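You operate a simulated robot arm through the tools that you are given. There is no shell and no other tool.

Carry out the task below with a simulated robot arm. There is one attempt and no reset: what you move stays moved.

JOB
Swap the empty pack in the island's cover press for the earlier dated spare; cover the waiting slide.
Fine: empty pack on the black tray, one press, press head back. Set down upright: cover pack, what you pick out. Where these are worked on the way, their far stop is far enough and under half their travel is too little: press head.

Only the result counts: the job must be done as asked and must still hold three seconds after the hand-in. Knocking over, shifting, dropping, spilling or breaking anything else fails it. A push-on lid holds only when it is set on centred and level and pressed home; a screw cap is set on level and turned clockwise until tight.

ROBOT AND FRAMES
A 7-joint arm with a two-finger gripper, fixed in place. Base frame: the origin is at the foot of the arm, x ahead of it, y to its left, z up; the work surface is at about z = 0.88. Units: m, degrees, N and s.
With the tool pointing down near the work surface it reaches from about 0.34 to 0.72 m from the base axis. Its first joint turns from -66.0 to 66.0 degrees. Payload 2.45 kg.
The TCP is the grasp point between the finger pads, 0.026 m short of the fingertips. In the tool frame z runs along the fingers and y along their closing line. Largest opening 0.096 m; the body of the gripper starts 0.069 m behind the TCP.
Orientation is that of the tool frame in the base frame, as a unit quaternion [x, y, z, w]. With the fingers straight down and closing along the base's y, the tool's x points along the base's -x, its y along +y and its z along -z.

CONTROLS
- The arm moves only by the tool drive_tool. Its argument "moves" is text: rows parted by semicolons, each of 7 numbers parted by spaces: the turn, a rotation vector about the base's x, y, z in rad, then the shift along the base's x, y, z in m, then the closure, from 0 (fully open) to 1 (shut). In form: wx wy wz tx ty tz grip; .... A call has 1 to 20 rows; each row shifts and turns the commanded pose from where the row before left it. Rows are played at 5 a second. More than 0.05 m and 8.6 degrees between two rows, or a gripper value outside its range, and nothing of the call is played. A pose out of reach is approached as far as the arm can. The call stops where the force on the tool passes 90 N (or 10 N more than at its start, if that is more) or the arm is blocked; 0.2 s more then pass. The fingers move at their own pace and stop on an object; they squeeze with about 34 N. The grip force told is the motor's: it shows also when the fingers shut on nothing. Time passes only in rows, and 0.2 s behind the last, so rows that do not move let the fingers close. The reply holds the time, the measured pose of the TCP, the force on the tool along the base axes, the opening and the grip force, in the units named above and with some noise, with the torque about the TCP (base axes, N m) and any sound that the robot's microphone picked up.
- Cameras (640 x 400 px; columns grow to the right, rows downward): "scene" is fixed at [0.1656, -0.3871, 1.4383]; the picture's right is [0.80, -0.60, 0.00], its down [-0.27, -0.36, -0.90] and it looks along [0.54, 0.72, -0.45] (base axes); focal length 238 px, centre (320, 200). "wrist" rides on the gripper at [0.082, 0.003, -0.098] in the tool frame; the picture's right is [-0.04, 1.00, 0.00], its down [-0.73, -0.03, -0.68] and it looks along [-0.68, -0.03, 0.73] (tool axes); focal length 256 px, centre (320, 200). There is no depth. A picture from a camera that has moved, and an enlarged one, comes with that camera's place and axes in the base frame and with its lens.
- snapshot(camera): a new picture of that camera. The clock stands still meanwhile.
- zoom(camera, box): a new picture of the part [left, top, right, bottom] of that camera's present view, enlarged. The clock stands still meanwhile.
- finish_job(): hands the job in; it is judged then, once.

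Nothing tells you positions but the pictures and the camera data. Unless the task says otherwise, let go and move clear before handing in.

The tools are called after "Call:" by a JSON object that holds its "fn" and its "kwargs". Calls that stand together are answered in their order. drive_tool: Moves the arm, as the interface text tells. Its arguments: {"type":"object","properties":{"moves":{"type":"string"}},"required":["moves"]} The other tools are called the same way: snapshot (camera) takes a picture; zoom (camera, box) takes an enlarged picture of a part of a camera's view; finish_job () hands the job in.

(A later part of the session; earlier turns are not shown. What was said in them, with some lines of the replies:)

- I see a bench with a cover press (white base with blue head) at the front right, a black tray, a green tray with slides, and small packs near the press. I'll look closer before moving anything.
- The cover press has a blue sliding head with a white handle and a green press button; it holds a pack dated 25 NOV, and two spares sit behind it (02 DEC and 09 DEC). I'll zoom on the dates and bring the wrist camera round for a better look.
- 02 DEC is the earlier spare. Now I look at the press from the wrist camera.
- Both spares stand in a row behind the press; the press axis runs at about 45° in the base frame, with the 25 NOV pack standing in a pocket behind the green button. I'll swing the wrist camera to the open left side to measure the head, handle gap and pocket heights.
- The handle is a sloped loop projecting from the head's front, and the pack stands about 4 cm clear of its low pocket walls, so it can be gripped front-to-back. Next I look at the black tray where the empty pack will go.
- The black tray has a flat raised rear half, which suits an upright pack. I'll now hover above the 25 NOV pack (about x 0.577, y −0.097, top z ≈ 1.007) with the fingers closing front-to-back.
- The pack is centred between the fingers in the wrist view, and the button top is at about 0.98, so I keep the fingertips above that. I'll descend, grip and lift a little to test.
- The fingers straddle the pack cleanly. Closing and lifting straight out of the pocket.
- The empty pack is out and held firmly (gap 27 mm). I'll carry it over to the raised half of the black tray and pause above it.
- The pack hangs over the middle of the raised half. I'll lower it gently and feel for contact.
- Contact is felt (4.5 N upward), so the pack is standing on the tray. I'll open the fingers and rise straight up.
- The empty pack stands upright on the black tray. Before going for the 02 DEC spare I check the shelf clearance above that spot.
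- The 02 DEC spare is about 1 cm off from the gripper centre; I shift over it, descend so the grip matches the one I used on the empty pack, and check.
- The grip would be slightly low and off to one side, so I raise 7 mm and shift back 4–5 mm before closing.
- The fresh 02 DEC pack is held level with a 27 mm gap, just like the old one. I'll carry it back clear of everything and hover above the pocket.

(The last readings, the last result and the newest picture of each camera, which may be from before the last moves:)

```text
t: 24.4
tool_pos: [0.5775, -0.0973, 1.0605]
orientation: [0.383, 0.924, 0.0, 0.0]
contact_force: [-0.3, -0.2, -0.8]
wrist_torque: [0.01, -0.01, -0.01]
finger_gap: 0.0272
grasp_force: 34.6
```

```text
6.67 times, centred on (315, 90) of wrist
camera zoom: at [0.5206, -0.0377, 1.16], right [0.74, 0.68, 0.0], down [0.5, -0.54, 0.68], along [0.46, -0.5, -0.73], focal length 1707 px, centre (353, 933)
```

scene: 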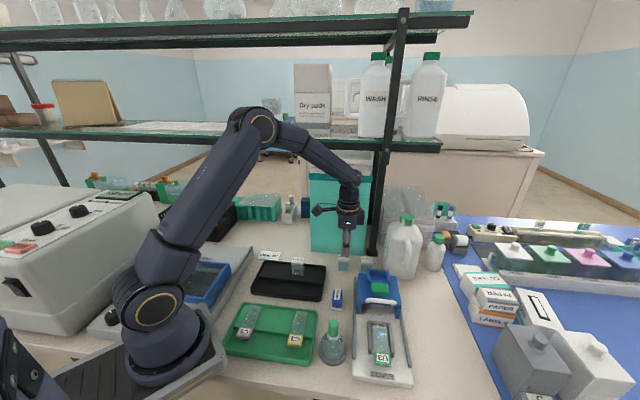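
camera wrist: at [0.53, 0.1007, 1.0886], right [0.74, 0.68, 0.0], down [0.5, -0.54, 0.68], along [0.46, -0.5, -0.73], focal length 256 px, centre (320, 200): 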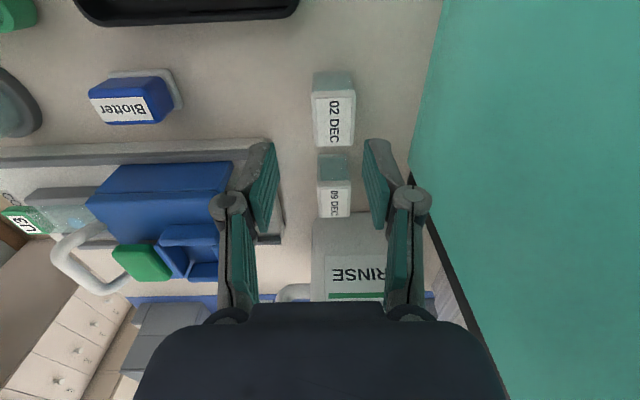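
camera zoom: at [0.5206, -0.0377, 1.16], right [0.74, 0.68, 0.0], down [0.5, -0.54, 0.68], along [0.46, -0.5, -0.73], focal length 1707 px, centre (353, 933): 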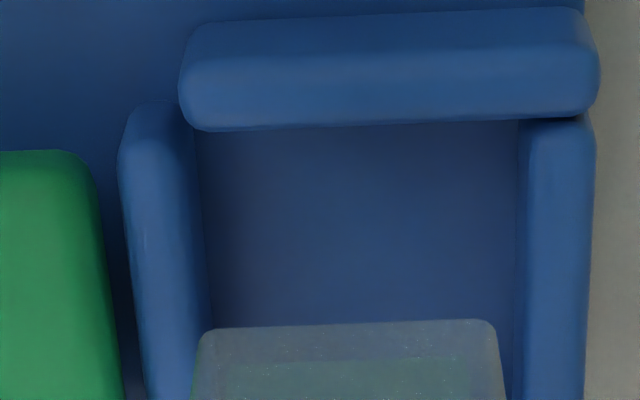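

Pocket clearance is about ±3 mm; the pack sits ~2 mm off to one side, so I correct that and lower it into the pocket, stopping just short of the floor.

Call:
{"fn": "drive_tool", "kwargs": {"moves": "0 0 0 -0.0012 0.0022 0 0.9; 0 0 0 0 0 -0.015 0.9; 0 0 0 0 0 -0.015 0.9; 0 0 0 0 0 0 0.9"}}

Call:
{"fn": "zoom", "kwargs": {"camera": "scene", "box": [340, 240, 390, 290]}}

Call:
{"fn": "zoom", "kwargs": {"camera": "wrist", "box": [250, 50, 380, 170]}}

```text
t: 25.4
tool_pos: [0.576, -0.0943, 1.0315]
orientation: [0.384, 0.923, 0.0, -0.001]
contact_force: [-0.1, -0.5, -0.7]
wrist_torque: [-0.03, -0.01, 0.04]
finger_gap: 0.0272
grasp_force: 34.0
```

```text
8.00 times, centred on (365, 265) of scene
camera zoom: at [0.1656, -0.3871, 1.4383], right [0.8, -0.6, 0.0], down [-0.27, -0.36, -0.9], along [0.54, 0.72, -0.45], focal length 1902 px, centre (-40, -320)
```

zoom: 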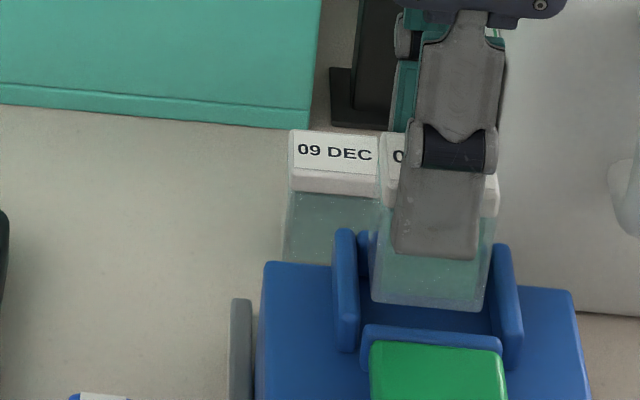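

```text
3.33 times, centred on (315, 110) of wrist
camera zoom: at [0.5185, -0.035, 1.1308], right [0.74, 0.68, 0.0], down [0.5, -0.54, 0.68], along [0.46, -0.5, -0.73], focal length 853 px, centre (337, 500)
```

zoom: 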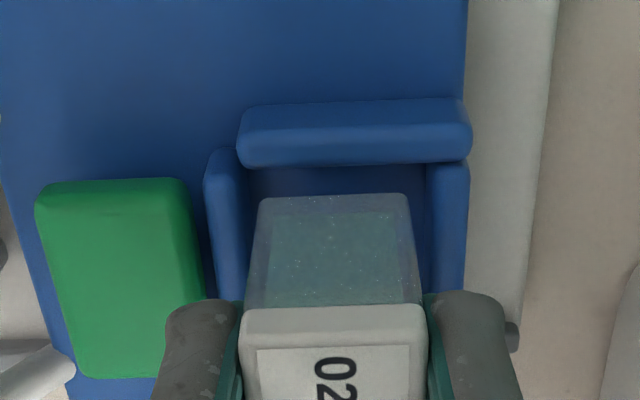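

Call:
{"fn": "drive_tool", "kwargs": {"moves": "0 0 0 0.0007 0.0007 -0.008 0.9; 0 0 0 0 0 -0.008 0.9; 0 0 0 0 0 0 0.9"}}

Call:
{"fn": "zoom", "kwargs": {"camera": "scene", "box": [340, 240, 390, 290]}}

Call:
{"fn": "zoom", "kwargs": {"camera": "wrist", "box": [250, 50, 380, 170]}}

```text
t: 26.2
tool_pos: [0.5759, -0.0925, 1.0161]
orientation: [0.384, 0.923, 0.0, 0.0]
contact_force: [-0.5, -0.8, -0.4]
wrist_torque: [-0.01, -0.02, -0.02]
finger_gap: 0.0273
grasp_force: 33.8
```

```text
8.00 times, centred on (365, 265) of scene
camera zoom: at [0.1656, -0.3871, 1.4383], right [0.8, -0.6, 0.0], down [-0.27, -0.36, -0.9], along [0.54, 0.72, -0.45], focal length 1902 px, centre (-40, -320)
```

zoom: 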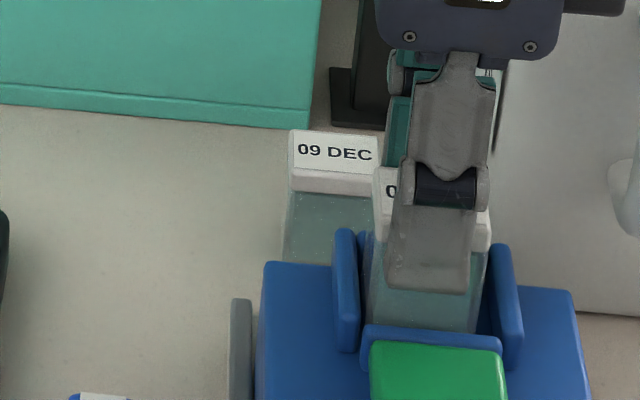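

```text
3.33 times, centred on (315, 110) of wrist
camera zoom: at [0.5191, -0.0337, 1.1151], right [0.74, 0.68, 0.0], down [0.5, -0.54, 0.68], along [0.46, -0.5, -0.73], focal length 853 px, centre (337, 500)
```

zoom: 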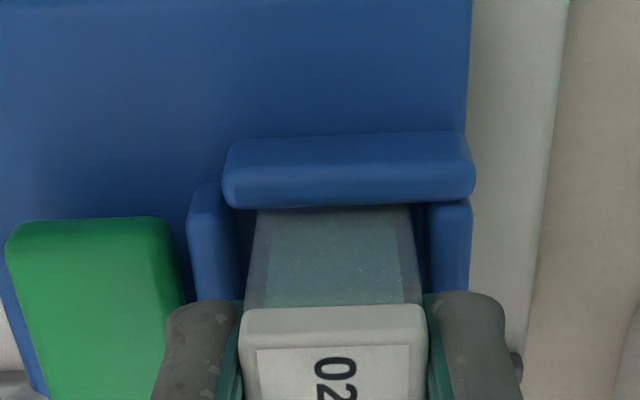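

The pack is inside the pocket walls with no contact so far. I'll continue down in 2 mm steps to find the floor.

Call:
{"fn": "drive_tool", "kwargs": {"moves": "0 0 0 0 0 -0.002 0.9; 0 0 0 0 0 -0.002 0.9; 0 0 0 0 0 0 0.9"}}

```text
t: 27.0
tool_pos: [0.5752, -0.0935, 1.0125]
orientation: [0.383, 0.924, 0.0, 0.0]
contact_force: [-0.5, 0.4, -0.6]
wrist_torque: [-0.02, -0.01, 0.02]
finger_gap: 0.0273
grasp_force: 34.0
```

Call:
{"fn": "drive_tool", "kwargs": {"moves": "0 0 0 0 0 -0.0015 0.9; 0 0 0 0 0 -0.0015 0.9; 0 0 0 0 0 0 0.9"}}

```text
t: 27.8
tool_pos: [0.5769, -0.0934, 1.0109]
orientation: [0.384, 0.923, 0.001, 0.002]
contact_force: [-7.5, 2.3, 30.4]
wrist_torque: [0.1, 0.28, -0.02]
finger_gap: 0.0271
grasp_force: 34.2
```

Floor contact found (30 N). I relax 1 mm, open just enough to clear, and rise straight up.

Call:
{"fn": "drive_tool", "kwargs": {"moves": "0 0 0 0 0 0.0015 0.9; 0 0 0 0 0 0 0.9; 0 0 0 0 0 0 0.7; 0 0 0 0 0 0 0.62; 0 0 0 0 0 0 0.62; 0 0 0 0 0 0 0.62"}}

Call:
{"fn": "zoom", "kwargs": {"camera": "wrist", "box": [220, 60, 400, 240]}}

```text
t: 29.2
tool_pos: [0.577, -0.0941, 1.01]
orientation: [0.384, 0.923, 0.001, 0.0]
contact_force: [-0.6, 0.2, 0.0]
wrist_torque: [-0.02, 0.0, -0.01]
finger_gap: 0.0364
grasp_force: 0.1
```

```text
2.22 times, centred on (310, 150) of wrist
camera zoom: at [0.5192, -0.0333, 1.109], right [0.74, 0.68, 0.0], down [0.5, -0.54, 0.68], along [0.46, -0.5, -0.73], focal length 569 px, centre (342, 311)
```

zoom: 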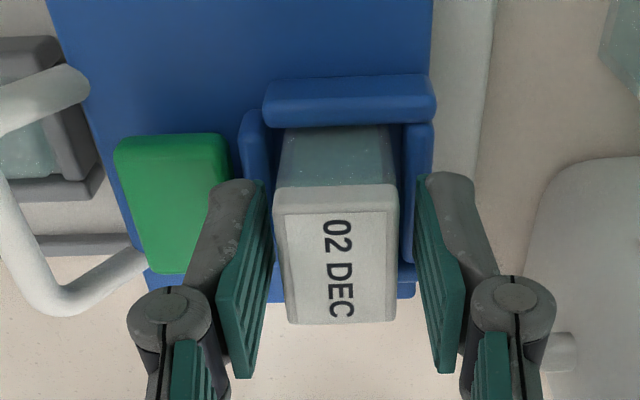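

Call:
{"fn": "drive_tool", "kwargs": {"moves": "0 0 0 0 0 0.01 0.62; 0 0 0 0 0 0.02 0.62; 0 0 0 0 0 0.03 0.62; 0 0 0 0 0 0 0.62"}}

Call:
{"fn": "zoom", "kwargs": {"camera": "wrist", "box": [220, 40, 400, 180]}}

Call:
{"fn": "zoom", "kwargs": {"camera": "scene", "box": [320, 210, 430, 310]}}

```text
t: 30.2
tool_pos: [0.5756, -0.0924, 1.0706]
orientation: [0.384, 0.923, 0.0, 0.0]
contact_force: [0.5, 0.5, 1.2]
wrist_torque: [-0.02, -0.03, 0.01]
finger_gap: 0.0367
grasp_force: 0.0
```

```text
2.86 times, centred on (310, 110) of wrist
camera zoom: at [0.518, -0.0333, 1.1702], right [0.74, 0.68, 0.0], down [0.5, -0.54, 0.68], along [0.46, -0.5, -0.73], focal length 731 px, centre (349, 457)
```

zoom: 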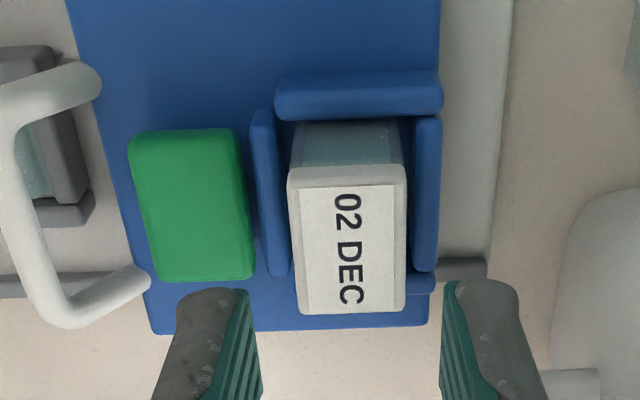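

```text
4.00 times, centred on (375, 260) of scene
camera zoom: at [0.1656, -0.3871, 1.4383], right [0.8, -0.6, 0.0], down [-0.27, -0.36, -0.9], along [0.54, 0.72, -0.45], focal length 951 px, centre (100, -40)
```

zoom: 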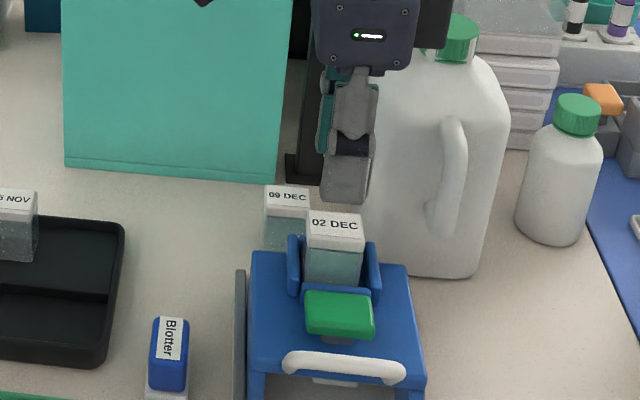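

The 02 DEC pack is seated upright in the pocket. Next I hover over the handle bar (about x 0.514, y −0.161) to pull the head forward.

Call:
{"fn": "drive_tool", "kwargs": {"moves": "0 0 0 -0.0206 -0.0224 0 0.62; 0 0 0 -0.0206 -0.0224 0 0.62; 0 0 0 -0.0206 -0.0225 0 0.62; 0 0 0 0 0 -0.01 0.62; 0 0 0 0 0 0 0.62"}}

Call:
{"fn": "zoom", "kwargs": {"camera": "wrist", "box": [220, 40, 420, 200]}}

Call:
{"fn": "zoom", "kwargs": {"camera": "scene", "box": [320, 210, 430, 330]}}

```text
t: 31.4
tool_pos: [0.5148, -0.1633, 1.0598]
orientation: [0.383, 0.924, 0.0, 0.0]
contact_force: [-0.1, -1.0, 0.2]
wrist_torque: [0.01, 0.0, -0.01]
finger_gap: 0.0363
grasp_force: 0.0
```

```text
2.50 times, centred on (320, 120) of wrist
camera zoom: at [0.457, -0.1019, 1.159], right [0.74, 0.68, 0.0], down [0.5, -0.54, 0.68], along [0.46, -0.5, -0.73], focal length 640 px, centre (320, 400)
```

zoom: 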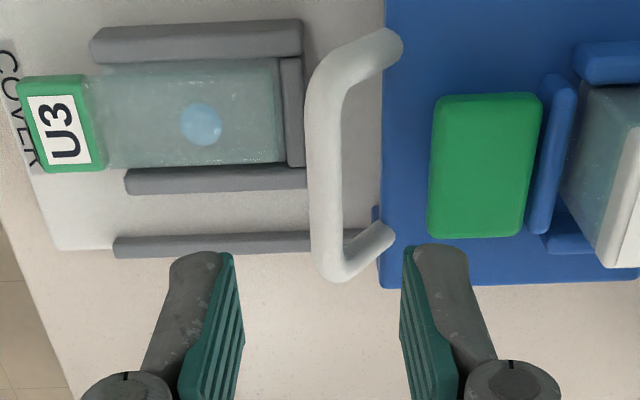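

```text
3.33 times, centred on (375, 270) of scene
camera zoom: at [0.1656, -0.3871, 1.4383], right [0.8, -0.6, 0.0], down [-0.27, -0.36, -0.9], along [0.54, 0.72, -0.45], focal length 792 px, centre (137, -33)
```

zoom: 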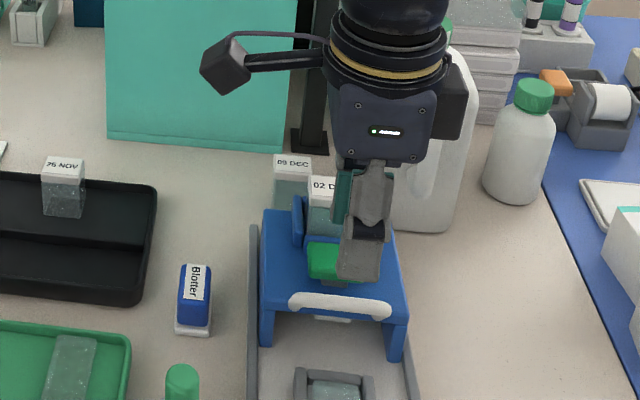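

The bar lies centred between the fingers with about 2 cm of free gap behind it. I narrow the fingers, lower them astride the bar and grip it.

Call:
{"fn": "drive_tool", "kwargs": {"moves": "0 0 0 0.0007 0.0007 0 0.7; 0 0 0 0 0 -0.02 0.7; 0 0 0 0 0 -0.02 0.7; 0 0 0 0 0 -0.02 0.7; 0 0 0 0 0 0 0.7"}}

Call:
{"fn": "zoom", "kwargs": {"camera": "wrist", "box": [220, 40, 420, 240]}}

Call:
{"fn": "zoom", "kwargs": {"camera": "scene", "box": [330, 230, 430, 330]}}

```text
t: 32.6
tool_pos: [0.5149, -0.1599, 1.002]
orientation: [0.384, 0.923, 0.0, 0.0]
contact_force: [-0.1, -0.2, -0.1]
wrist_torque: [-0.02, -0.01, -0.02]
finger_gap: 0.0285
grasp_force: 0.2
```

```text
2.00 times, centred on (320, 140) of wrist
camera zoom: at [0.458, -0.0997, 1.1003], right [0.74, 0.68, 0.0], down [0.5, -0.54, 0.68], along [0.46, -0.5, -0.73], focal length 512 px, centre (320, 320)
```

zoom: 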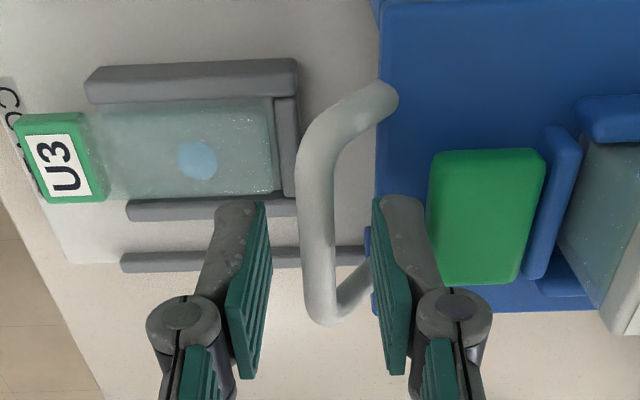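

```text
4.00 times, centred on (380, 280) of scene
camera zoom: at [0.1656, -0.3871, 1.4383], right [0.8, -0.6, 0.0], down [-0.27, -0.36, -0.9], along [0.54, 0.72, -0.45], focal length 951 px, centre (80, -120)
```

zoom: 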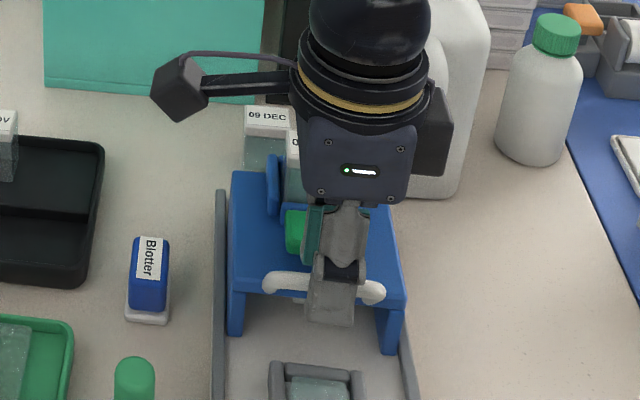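

Call:
{"fn": "drive_tool", "kwargs": {"moves": "0 0 0 0 0 0 0.78; 0 0 0 0 0 -0.006 0.78; 0 0 0 0 0 -0.005 0.78; 0 0 0 0 0 0 0.9; 0 0 0 0 0 0 0.95; 0 0 0 0 0 0 0.95; 0 0 0 0 0 0 0.95"}}

Call:
{"fn": "zoom", "kwargs": {"camera": "wrist", "box": [220, 40, 420, 240]}}

Call:
{"fn": "zoom", "kwargs": {"camera": "scene", "box": [330, 230, 430, 330]}}

```text
t: 34.2
tool_pos: [0.5143, -0.1599, 0.9894]
orientation: [0.383, 0.924, 0.0, 0.0]
contact_force: [-2.2, -2.3, -0.4]
wrist_torque: [-0.08, -0.06, 0.86]
finger_gap: 0.0088
grasp_force: 36.8
```

```text
2.00 times, centred on (320, 140) of wrist
camera zoom: at [0.4581, -0.1004, 1.0886], right [0.73, 0.68, 0.0], down [0.5, -0.54, 0.68], along [0.46, -0.5, -0.73], focal length 512 px, centre (320, 320)
```

zoom: 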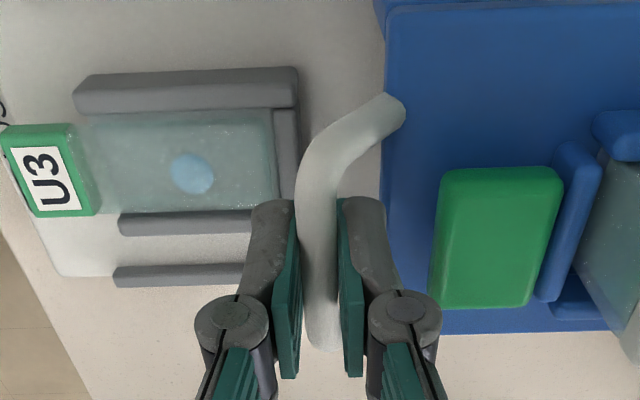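

```text
4.00 times, centred on (380, 280) of scene
camera zoom: at [0.1655, -0.3871, 1.4383], right [0.8, -0.6, 0.0], down [-0.27, -0.36, -0.9], along [0.54, 0.72, -0.45], focal length 951 px, centre (80, -120)
```

zoom: 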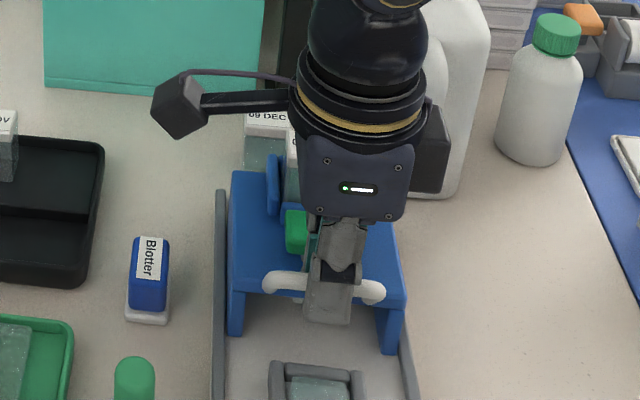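

The bar is gripped. Now I pull the head toward the slide in small steps along the rails, watching the force.

Call:
{"fn": "drive_tool", "kwargs": {"moves": "0 0 0 -0.007 -0.007 0 0.95; 0 0 0 -0.01 -0.01 0 0.95; 0 0 0 -0.01 -0.01 0 0.95; 0 0 0 0 0 0 0.95"}}

Call:
{"fn": "zoom", "kwargs": {"camera": "scene", "box": [320, 230, 430, 390]}}

```text
t: 35.2
tool_pos: [0.4885, -0.1872, 0.9893]
orientation: [0.383, 0.924, 0.0, 0.0]
contact_force: [1.7, -0.2, 6.0]
wrist_torque: [0.29, 0.27, 0.86]
finger_gap: 0.0089
grasp_force: 37.1
```

```text
2.50 times, centred on (375, 310) of scene
camera zoom: at [0.1655, -0.3871, 1.4384], right [0.8, -0.6, 0.0], down [-0.27, -0.36, -0.9], along [0.54, 0.72, -0.45], focal length 594 px, centre (182, -75)
```

zoom: 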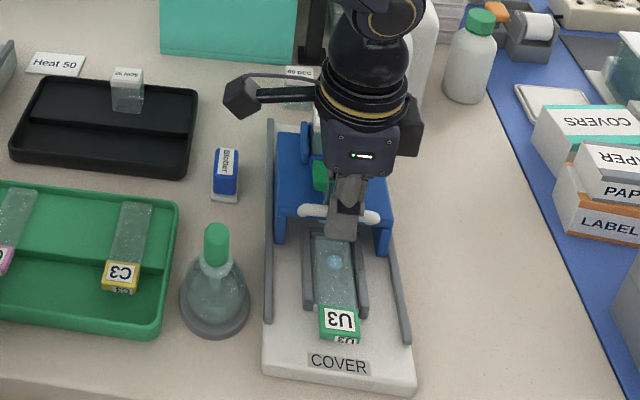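

The head follows easily. I keep pulling toward the far stop.

Call:
{"fn": "drive_tool", "kwargs": {"moves": "0 0 0 -0.0085 -0.0085 0 0.95; 0 0 0 -0.0085 -0.0085 0 0.95; 0 0 0 -0.0085 -0.0085 0 0.95; 0 0 0 0 0 0 0.95"}}

Call:
{"fn": "zoom", "kwargs": {"camera": "scene", "box": [320, 230, 430, 390]}}

```text
t: 36.2
tool_pos: [0.463, -0.2134, 0.9898]
orientation: [0.383, 0.924, 0.0, 0.0]
contact_force: [4.0, -4.2, 0.8]
wrist_torque: [0.19, 0.16, 0.83]
finger_gap: 0.0095
grasp_force: 37.1
```

```text
2.50 times, centred on (375, 310) of scene
camera zoom: at [0.1657, -0.3872, 1.4383], right [0.8, -0.6, 0.0], down [-0.27, -0.36, -0.9], along [0.54, 0.72, -0.45], focal length 594 px, centre (182, -75)
```

zoom: 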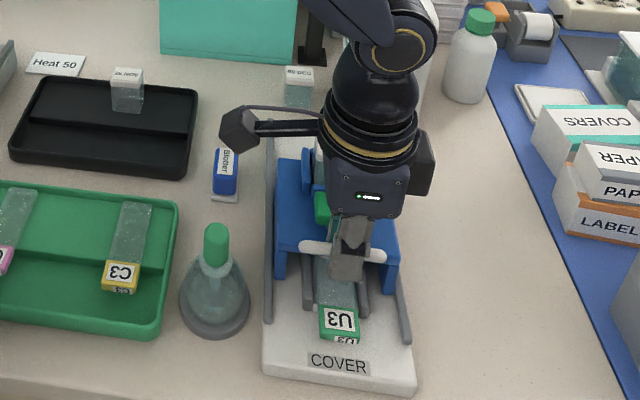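

Call:
{"fn": "drive_tool", "kwargs": {"moves": "0 0 0 -0.0065 -0.0075 0 0.95; 0 0 0 -0.007 -0.007 0 0.95; 0 0 0 0 0 0 0.95"}}

Call:
{"fn": "zoom", "kwargs": {"camera": "scene", "box": [320, 230, 430, 390]}}

```text
t: 37.0
tool_pos: [0.4526, -0.2235, 0.9893]
orientation: [0.382, 0.924, 0.002, 0.0]
contact_force: [14.7, 30.0, 17.5]
wrist_torque: [0.83, 0.33, 0.55]
finger_gap: 0.0091
grasp_force: 36.4
```

```text
2.50 times, centred on (375, 310) of scene
camera zoom: at [0.1658, -0.3861, 1.4386], right [0.8, -0.6, 0.0], down [-0.27, -0.36, -0.89], along [0.54, 0.72, -0.45], focal length 594 px, centre (182, -75)
```

zoom: 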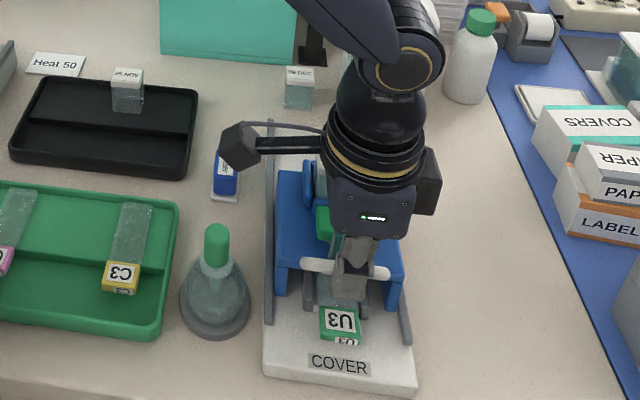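

The head has come up against its far stop (about 31 N back along the rail, ~9 cm travel). I ease off, let go of the bar and rise clear to check.

Call:
{"fn": "drive_tool", "kwargs": {"moves": "0 0 0 0.0025 0.0025 0 0.95; 0 0 0 0 0 0 0.95; 0 0 0 0 0 0 0.8; 0 0 0 0 0 0 0.75; 0 0 0 0 0 0 0.75; 0 0 0 0 0 0.02 0.75; 0 0 0 0 0 0.03 0.75; 0 0 0 0 0 0.03 0.75; 0 0 0 0 0 0 0.75"}}

Call:
{"fn": "zoom", "kwargs": {"camera": "scene", "box": [320, 230, 430, 390]}}

Call:
{"fn": "zoom", "kwargs": {"camera": "wrist", "box": [220, 20, 440, 200]}}

```text
t: 39.0
tool_pos: [0.4526, -0.227, 1.0712]
orientation: [0.383, 0.924, 0.0, 0.0]
contact_force: [0.6, 0.1, -0.2]
wrist_torque: [0.04, -0.03, 0.02]
finger_gap: 0.0239
grasp_force: 0.1
```

```text
2.50 times, centred on (375, 310) of scene
camera zoom: at [0.1656, -0.3871, 1.4383], right [0.8, -0.6, 0.0], down [-0.27, -0.36, -0.9], along [0.54, 0.72, -0.45], focal length 594 px, centre (182, -75)
```

zoom: 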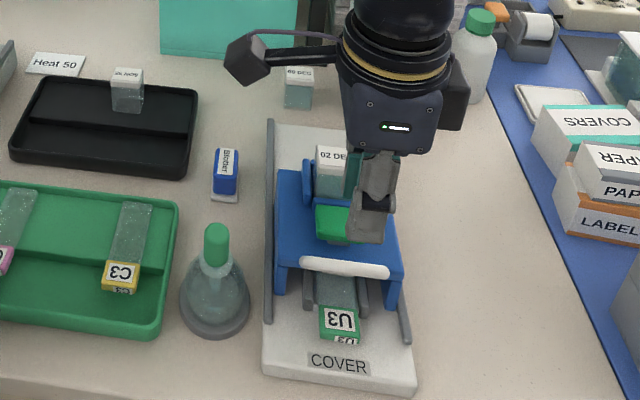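

```text
2.22 times, centred on (330, 110) of wrist
camera zoom: at [0.3962, -0.1655, 1.169], right [0.74, 0.68, 0.0], down [0.5, -0.54, 0.68], along [0.46, -0.5, -0.73], focal length 569 px, centre (298, 400)
```

zoom: 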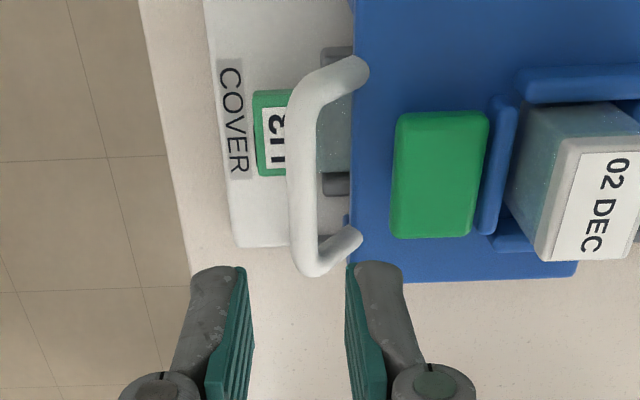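

The head sits over the slide at its stop, with the pack still in place. Next I close the fingers and position them over the green button, slightly toward its front so the knuckles stay clear of the pack.

Call:
{"fn": "drive_tool", "kwargs": {"moves": "0 0 0 0.0146 0.0171 0 0.9; 0 0 0 0.0147 0.0172 0 1; 0 0 0 0 0 -0.015 1; 0 0 0 0 0 -0.015 1; 0 0 0 0 0 -0.015 1; 0 0 0 0 0 0 1"}}

Call:
{"fn": "zoom", "kwargs": {"camera": "wrist", "box": [220, 40, 420, 240]}}

Call:
{"fn": "zoom", "kwargs": {"camera": "scene", "box": [330, 250, 430, 350]}}

```text
t: 40.4
tool_pos: [0.4796, -0.1889, 1.0253]
orientation: [0.382, 0.924, 0.0, 0.0]
contact_force: [0.1, 0.8, 0.2]
wrist_torque: [-0.02, 0.0, 0.0]
finger_gap: 0.0001
grasp_force: 28.7
```

```text
2.00 times, centred on (320, 140) of wrist
camera zoom: at [0.4242, -0.1298, 1.1236], right [0.74, 0.68, 0.0], down [0.5, -0.54, 0.68], along [0.46, -0.5, -0.73], focal length 512 px, centre (320, 320)
```

zoom: 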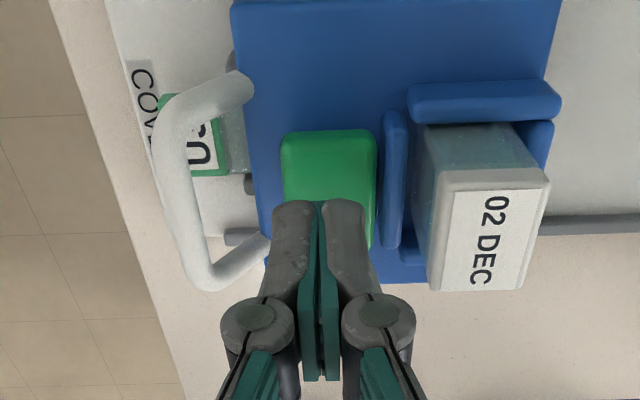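

```text
4.00 times, centred on (380, 300) of scene
camera zoom: at [0.1656, -0.3871, 1.4383], right [0.8, -0.6, 0.0], down [-0.27, -0.36, -0.9], along [0.54, 0.72, -0.45], focal length 951 px, centre (80, -200)
```

zoom: 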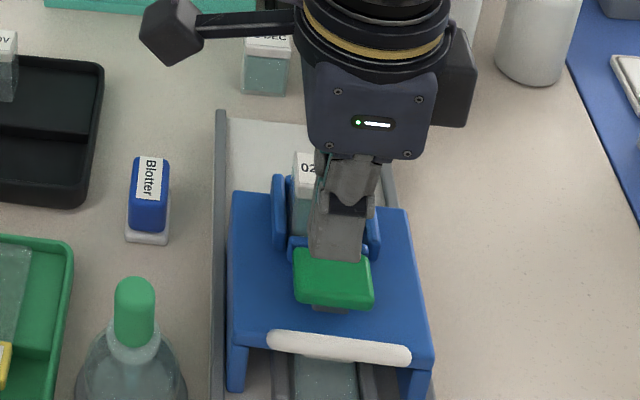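

The fingers are over the button and well clear of the pack and handle. I descend to just above the button, then press in small steps.

Call:
{"fn": "drive_tool", "kwargs": {"moves": "0 0 0 0 0 -0.01 1; 0 0 0 0 0 -0.006 1; 0 0 0 0 0 0 1"}}

Call:
{"fn": "zoom", "kwargs": {"camera": "scene", "box": [340, 270, 420, 340]}}

```text
t: 41.2
tool_pos: [0.4808, -0.1917, 1.0081]
orientation: [0.384, 0.923, 0.0, 0.001]
contact_force: [0.2, -0.2, -0.2]
wrist_torque: [0.0, 0.01, -0.03]
finger_gap: 0.0003
grasp_force: 28.5
```

```text
5.71 times, centred on (380, 305) of scene
camera zoom: at [0.1656, -0.3871, 1.4383], right [0.8, -0.6, 0.0], down [-0.27, -0.36, -0.9], along [0.54, 0.72, -0.45], focal length 1358 px, centre (-23, -400)
```

zoom: 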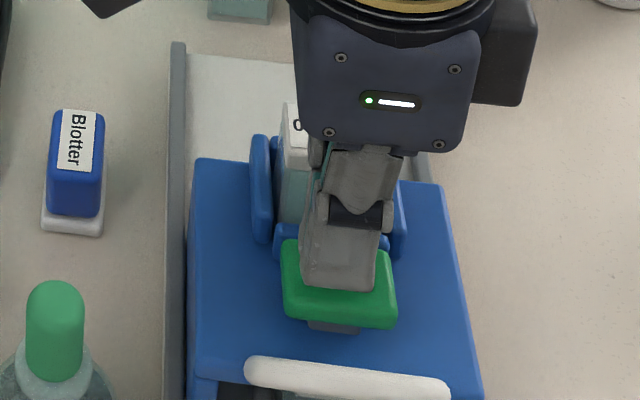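

Call:
{"fn": "drive_tool", "kwargs": {"moves": "0 0 0 0 0 -0.002 1; 0 0 0 0 0 -0.002 1; 0 0 0 0 0 -0.002 1; 0 0 0 0 0 0 1"}}

```text
t: 42.2
tool_pos: [0.4803, -0.1901, 1.0016]
orientation: [0.384, 0.924, 0.0, 0.0]
contact_force: [0.5, 0.4, 0.1]
wrist_torque: [-0.01, -0.01, 0.02]
finger_gap: 0.0
grasp_force: 28.5
```

Call:
{"fn": "drive_tool", "kwargs": {"moves": "0 0 0 0 0 -0.002 1; 0 0 0 0 0 -0.002 1; 0 0 0 0 0 0 1"}}

Call:
{"fn": "zoom", "kwargs": {"camera": "scene", "box": [340, 270, 420, 340]}}

```text
t: 43.0
tool_pos: [0.4797, -0.1906, 0.9981]
orientation: [0.384, 0.923, 0.001, 0.001]
contact_force: [1.5, 0.5, 2.7]
wrist_torque: [0.0, -0.03, 0.0]
finger_gap: 0.0059
grasp_force: 28.4
```

```text
5.71 times, centred on (380, 305) of scene
camera zoom: at [0.1656, -0.3871, 1.4384], right [0.8, -0.6, 0.0], down [-0.27, -0.36, -0.9], along [0.54, 0.72, -0.45], focal length 1358 px, centre (-23, -400)
```

zoom: 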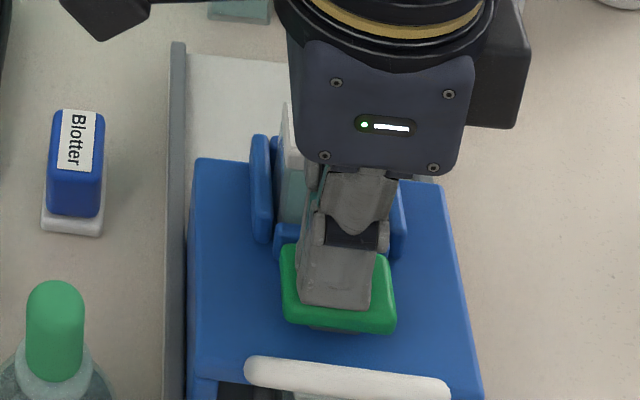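

The button is starting to go down. I continue the same press to its bottom.

Call:
{"fn": "drive_tool", "kwargs": {"moves": "0 0 0 0 0 -0.002 1; 0 0 0 0 0 -0.002 1; 0 0 0 0 0 0 1"}}

Call:
{"fn": "zoom", "kwargs": {"camera": "scene", "box": [340, 270, 420, 340]}}

```text
t: 43.8
tool_pos: [0.4802, -0.1903, 0.9935]
orientation: [0.382, 0.924, -0.001, 0.0]
contact_force: [-0.6, 2.4, 5.6]
wrist_torque: [0.08, -0.04, 0.04]
finger_gap: 0.0059
grasp_force: 28.5
heard: click
```

```text
5.71 times, centred on (380, 305) of scene
camera zoom: at [0.1655, -0.387, 1.4384], right [0.8, -0.6, 0.0], down [-0.27, -0.36, -0.9], along [0.54, 0.72, -0.45], focal length 1358 px, centre (-23, -400)
```

zoom: 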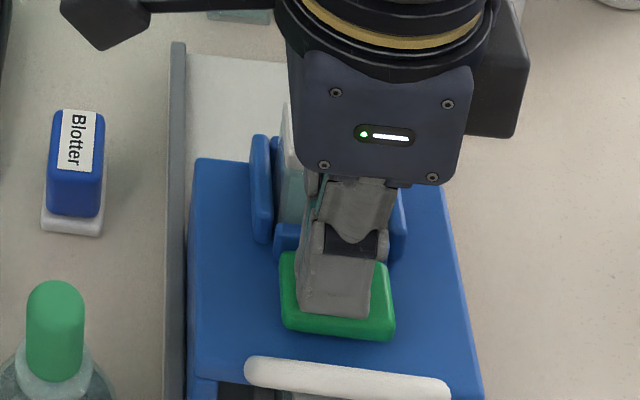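

A click was heard: that's the one press. I rise straight off the button and check.

Call:
{"fn": "drive_tool", "kwargs": {"moves": "0 0 0 0 0 0.01 1; 0 0 0 0 0 0.02 1; 0 0 0 0 0 0.03 1; 0 0 0 0 0 0.02 1; 0 0 0 0 0 0 1"}}

Call:
{"fn": "zoom", "kwargs": {"camera": "scene", "box": [330, 250, 430, 390]}}

Call:
{"fn": "snapshot", "kwargs": {"camera": "wrist"}}

```text
t: 45.0
tool_pos: [0.482, -0.1903, 1.0763]
orientation: [0.384, 0.923, 0.0, 0.0]
contact_force: [0.2, -0.1, 0.0]
wrist_torque: [0.01, -0.05, 0.03]
finger_gap: 0.0
grasp_force: 28.6
```

```text
2.86 times, centred on (380, 320) of scene
camera zoom: at [0.1656, -0.3871, 1.4383], right [0.8, -0.6, 0.0], down [-0.27, -0.36, -0.9], along [0.54, 0.72, -0.45], focal length 679 px, centre (149, -143)
```

zoom: 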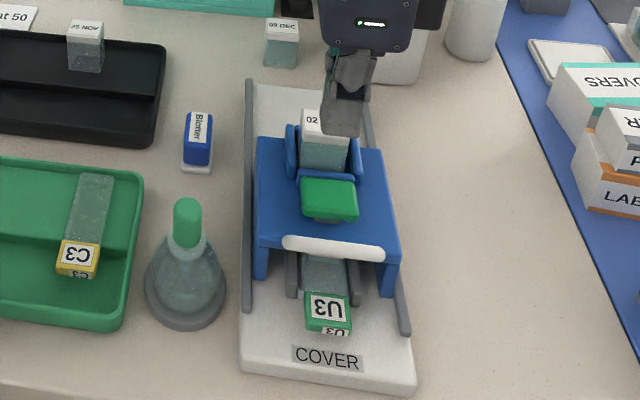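

```text
taken
camera wrist: at [0.4253, -0.1299, 1.1737], right [0.74, 0.68, 0.0], down [0.5, -0.54, 0.68], along [0.46, -0.5, -0.73], focal length 256 px, centre (320, 200)
```

wrist: 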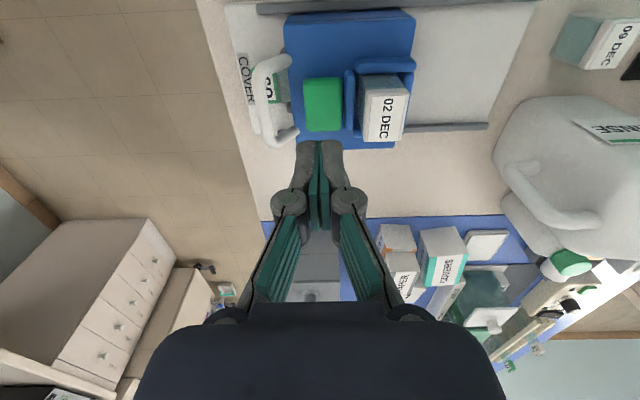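

The button has sprung back up and the pack is still in place. Now I go round to the front of the handle with closed fingers to push the head back to its rear stop.

Call:
{"fn": "drive_tool", "kwargs": {"moves": "0 0 0 -0.025 -0.027 0 1; 0 0 0 -0.025 -0.027 0 1; 0 0 0 0 0 0 1; 0 0 0 0 0 -0.03 1; 0 0 0 0 0 -0.03 1; 0 0 0 0 0 0 1"}}

Call:
{"fn": "zoom", "kwargs": {"camera": "wrist", "box": [220, 40, 420, 240]}}

Call:
{"fn": "zoom", "kwargs": {"camera": "scene", "box": [330, 250, 430, 390]}}

```text
t: 46.4
tool_pos: [0.4314, -0.2435, 1.0133]
orientation: [0.383, 0.924, 0.0, 0.0]
contact_force: [0.3, 0.7, 0.5]
wrist_torque: [-0.06, -0.03, 0.02]
finger_gap: 0.0
grasp_force: 28.3
```

```text
2.00 times, centred on (320, 140) of wrist
camera zoom: at [0.3747, -0.1842, 1.1126], right [0.74, 0.68, 0.0], down [0.5, -0.54, 0.68], along [0.46, -0.5, -0.73], focal length 512 px, centre (320, 320)
```

zoom: 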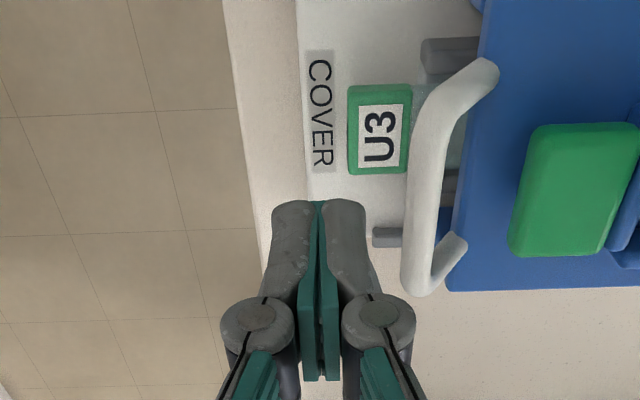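

```text
2.86 times, centred on (380, 320) of scene
camera zoom: at [0.1656, -0.3871, 1.4383], right [0.8, -0.6, 0.0], down [-0.27, -0.36, -0.9], along [0.54, 0.72, -0.45], focal length 679 px, centre (149, -143)
```

zoom: 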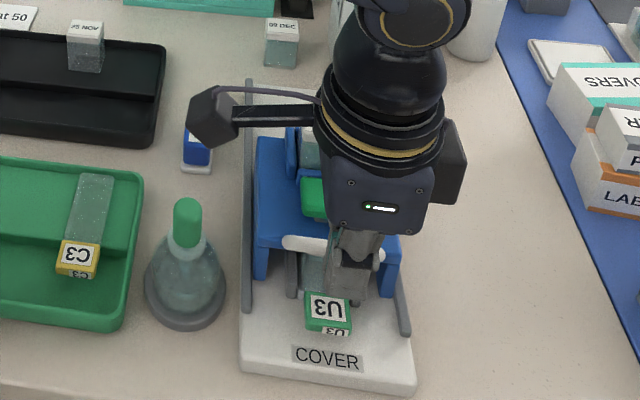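

Call:
{"fn": "drive_tool", "kwargs": {"moves": "0 0 0 -0.002 0.002 0 1; 0 0 0 0 0 -0.015 1; 0 0 0 0 0 -0.0128 1; 0 0 0 0 0 0 1; 0 0 0 0.007 0.007 0 1; 0 0 0 0.007 0.007 0 1; 0 0 0 0.007 0.007 0 1; 0 0 0 0.007 0.007 0 1; 0 0 0 0 0 0 1"}}

Call:
{"fn": "zoom", "kwargs": {"camera": "scene", "box": [330, 250, 430, 390]}}

Call:
{"fn": "zoom", "kwargs": {"camera": "wrist", "box": [220, 40, 420, 240]}}

```text
t: 48.4
tool_pos: [0.4573, -0.2143, 0.9866]
orientation: [0.382, 0.924, 0.0, 0.0]
contact_force: [-0.2, -0.3, -0.2]
wrist_torque: [-0.03, -0.02, 0.03]
finger_gap: 0.0
grasp_force: 28.2
```

```text
2.86 times, centred on (380, 320) of scene
camera zoom: at [0.1656, -0.3871, 1.4383], right [0.8, -0.6, 0.0], down [-0.27, -0.36, -0.9], along [0.54, 0.72, -0.45], focal length 679 px, centre (149, -143)
```

zoom: 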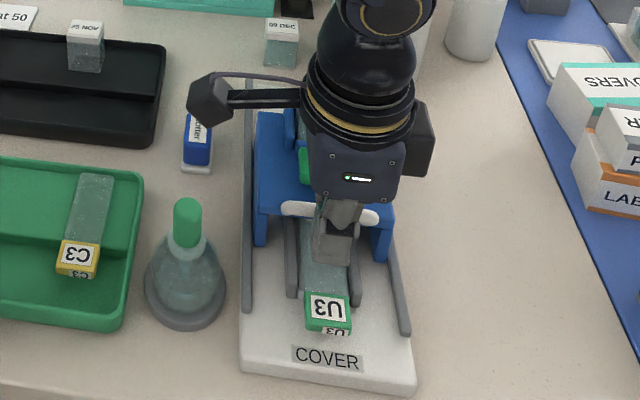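

```text
2.00 times, centred on (320, 140) of wrist
camera zoom: at [0.4007, -0.1545, 1.0852], right [0.74, 0.68, 0.0], down [0.5, -0.54, 0.68], along [0.46, -0.5, -0.73], focal length 512 px, centre (320, 320)
```

zoom: 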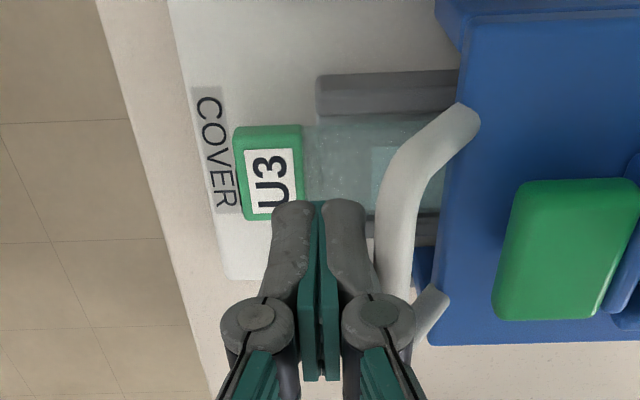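

The head is sliding back smoothly, and a cover slip is showing on the slide. I continue to the rear stop.

Call:
{"fn": "drive_tool", "kwargs": {"moves": "0 0 0 0.0085 0.0085 0 1; 0 0 0 0.0085 0.0085 0 1; 0 0 0 0.0085 0.0085 0 1; 0 0 0 0.0085 0.0085 0 1; 0 0 0 0.0085 0.0085 0 1; 0 0 0 0 0 0 1"}}

Call:
{"fn": "zoom", "kwargs": {"camera": "scene", "box": [330, 240, 430, 390]}}

```text
t: 49.8
tool_pos: [0.4999, -0.1723, 0.9864]
orientation: [0.383, 0.924, 0.0, 0.0]
contact_force: [0.3, -0.3, 0.3]
wrist_torque: [-0.02, 0.0, -0.01]
finger_gap: 0.0
grasp_force: 28.4
```

```text
2.67 times, centred on (380, 315) of scene
camera zoom: at [0.1656, -0.3871, 1.4383], right [0.8, -0.6, 0.0], down [-0.27, -0.36, -0.9], along [0.54, 0.72, -0.45], focal length 634 px, centre (160, -107)
```

zoom: 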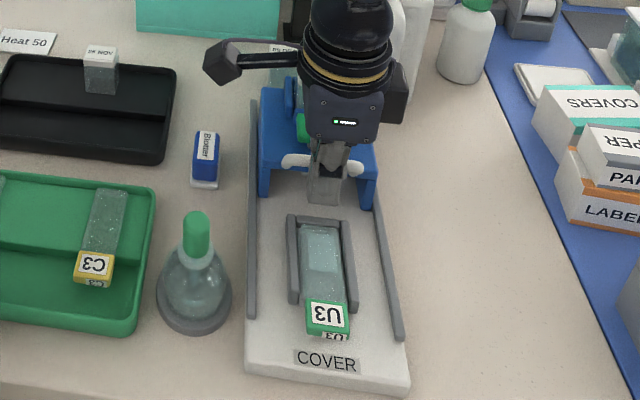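

Call:
{"fn": "drive_tool", "kwargs": {"moves": "0 0 0 0.002 0.002 0 1; 0 0 0 0.002 0.002 0 1; 0 0 0 0 0 0 1"}}

```text
t: 50.6
tool_pos: [0.5022, -0.172, 0.9862]
orientation: [0.385, 0.923, -0.002, -0.001]
contact_force: [-24.6, -19.1, 10.2]
wrist_torque: [0.03, 0.06, 0.04]
finger_gap: 0.0001
grasp_force: 28.6
```

The head is back against its rear stop (about 31 N). I back off, rise clear and inspect everything.

Call:
{"fn": "drive_tool", "kwargs": {"moves": "0 0 0 -0.005 -0.005 0 1; 0 0 0 -0.01 -0.01 0 1; 0 0 0 0 0 0.03 1; 0 0 0 0 0 0.04 1; 0 0 0 0 0 0.04 1; 0 0 0 -0.025 -0.025 0.02 1; 0 0 0 -0.025 -0.025 0.02 0.8; 0 0 0 0 0 0 0.5; 0 0 0 0 0 0 0.5"}}

Call:
{"fn": "snapshot", "kwargs": {"camera": "scene"}}

Call:
{"fn": "zoom", "kwargs": {"camera": "scene", "box": [330, 240, 430, 390]}}

Call:
{"fn": "snapshot", "kwargs": {"camera": "wrist"}}

```text
t: 52.6
tool_pos: [0.438, -0.234, 1.1365]
orientation: [0.384, 0.923, 0.0, 0.0]
contact_force: [0.0, 0.5, 0.0]
wrist_torque: [-0.01, 0.04, -0.02]
finger_gap: 0.0479
grasp_force: 0.2
```

```text
taken
```

scene: 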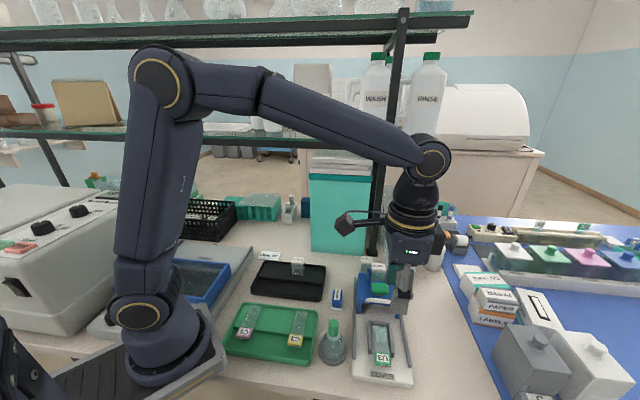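

```text
2.67 times, centred on (380, 315) of scene
camera zoom: at [0.1656, -0.3871, 1.4383], right [0.8, -0.6, 0.0], down [-0.27, -0.36, -0.9], along [0.54, 0.72, -0.45], focal length 634 px, centre (160, -107)
```

zoom: 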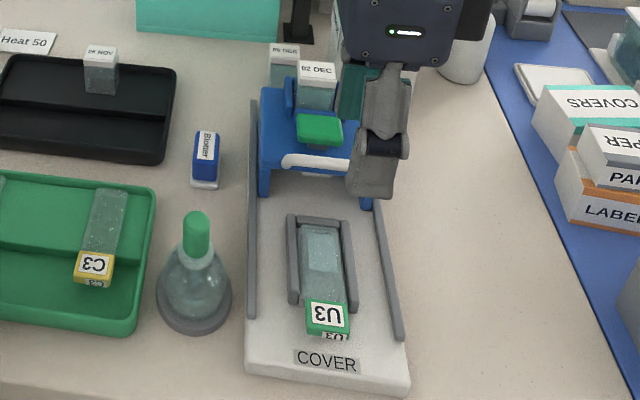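

```text
taken
camera wrist: at [0.3817, -0.1738, 1.2359], right [0.74, 0.68, 0.0], down [0.5, -0.54, 0.68], along [0.46, -0.5, -0.73], focal length 256 px, centre (320, 200)
```

wrist: 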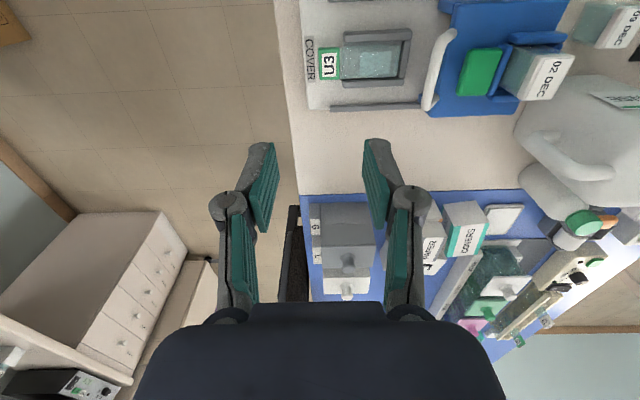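

Call:
{"fn": "drive_tool", "kwargs": {"moves": "0 0 0 -0.02 0.04 0.01 0.5; 0 0 0 -0.02 0.04 0.01 0.5; 0 0 0 -0.02 0.04 0 0.5; 0 0 0 0 0 0 0.5"}}

Call:
{"fn": "zoom", "kwargs": {"camera": "scene", "box": [310, 240, 430, 390]}}

Call:
{"fn": "zoom", "kwargs": {"camera": "scene", "box": [330, 245, 395, 290]}}

Call:
{"fn": "zoom", "kwargs": {"camera": "scene", "box": [355, 310, 415, 370]}}

Call:
{"fn": "zoom", "kwargs": {"camera": "wrist", "box": [280, 60, 480, 200]}}

```text
t: 53.6
tool_pos: [0.3757, -0.1121, 1.1559]
orientation: [0.384, 0.923, 0.0, 0.0]
contact_force: [0.2, -0.2, -0.5]
wrist_torque: [-0.01, 0.03, 0.0]
finger_gap: 0.0481
grasp_force: 0.0
```

```text
2.67 times, centred on (370, 315) of scene
camera zoom: at [0.1656, -0.3871, 1.4383], right [0.8, -0.6, 0.0], down [-0.27, -0.36, -0.9], along [0.54, 0.72, -0.45], focal length 634 px, centre (187, -107)
```

zoom: 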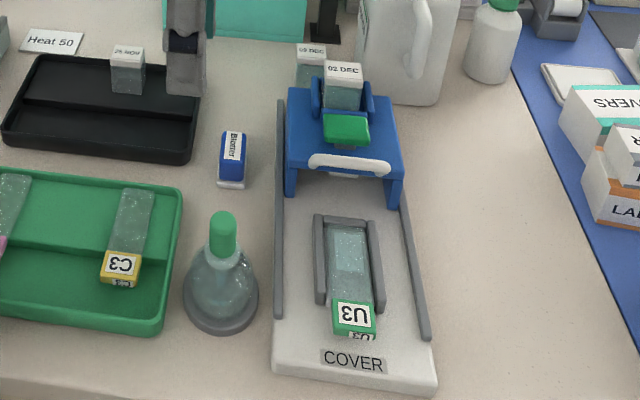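

```text
8.89 times, centred on (362, 268) of scene
camera zoom: at [0.1656, -0.3871, 1.4383], right [0.8, -0.6, 0.0], down [-0.27, -0.36, -0.9], along [0.54, 0.72, -0.45], focal length 2113 px, centre (-58, -400)
```

zoom: 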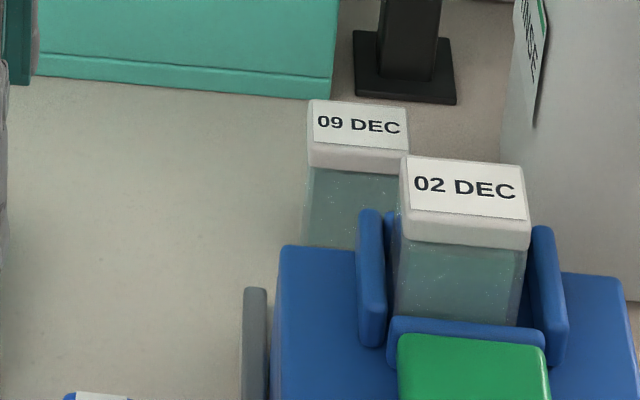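

```text
6.67 times, centred on (385, 340) of scene
camera zoom: at [0.1656, -0.3871, 1.4383], right [0.8, -0.6, 0.0], down [-0.27, -0.36, -0.9], along [0.54, 0.72, -0.45], focal length 1585 px, centre (-113, -733)
```

zoom: 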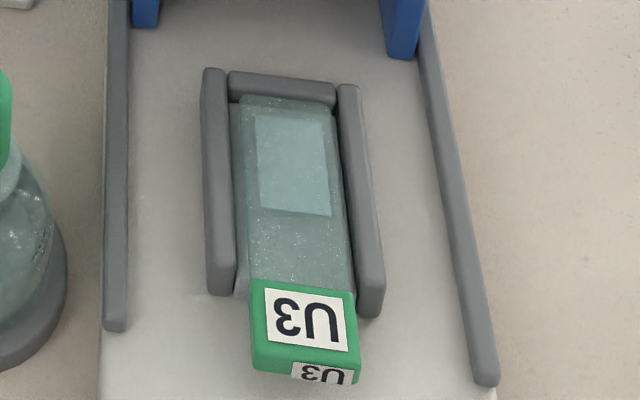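

```text
2.86 times, centred on (380, 130) of wrist
camera zoom: at [0.3203, -0.0512, 1.2555], right [0.74, 0.68, 0.0], down [0.5, -0.54, 0.68], along [0.46, -0.5, -0.73], focal length 731 px, centre (149, 400)
```

zoom: 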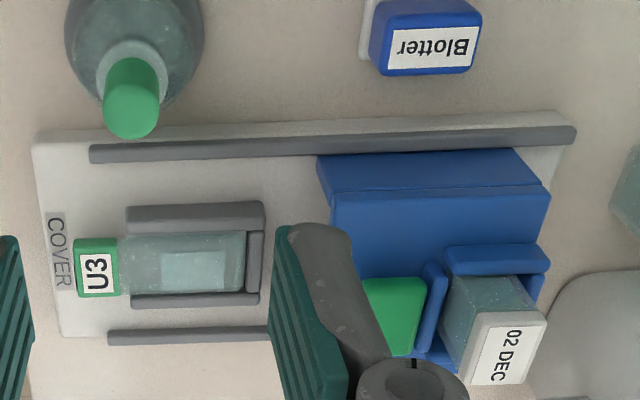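

The job looks done: the 25 NOV pack stands upright on the black tray and 02 DEC is seated in the pocket. There was one click on the button, slide U3 has its cover slip, and the head is back at its rear stop. The arm is clear and nothing else has moved, so I hand in.

Call:
{"fn": "finish_job", "kwargs": {}}

```text
The job is handed in.
```

I swapped the pack, covered the slide and handed the job in. There was no verdict in the reply, so what follows is from the last pictures and force readings before hand-in.

- **Empty pack:** the 25 NOV pack stands upright on the raised half of the black tray.
- **Spare:** the 02 DEC pack, dated earlier than the other spare (09 DEC), is seated upright in the press pocket. It sits about 3 mm to one side of where the old one stood, inside the pocket walls and at the same height.
- **Press:** I pulled the head to its far stop over slide U3 and pressed the green button once, hearing one click. The button sprang back up.
- **Slide:** a cover slip is visible on U3.
- **Head:** it is back against its rear stop, and in the camera view it sits where it started.

The arm was clear of everything when I handed in, and the last pictures showed nothing else knocked over or shifted.
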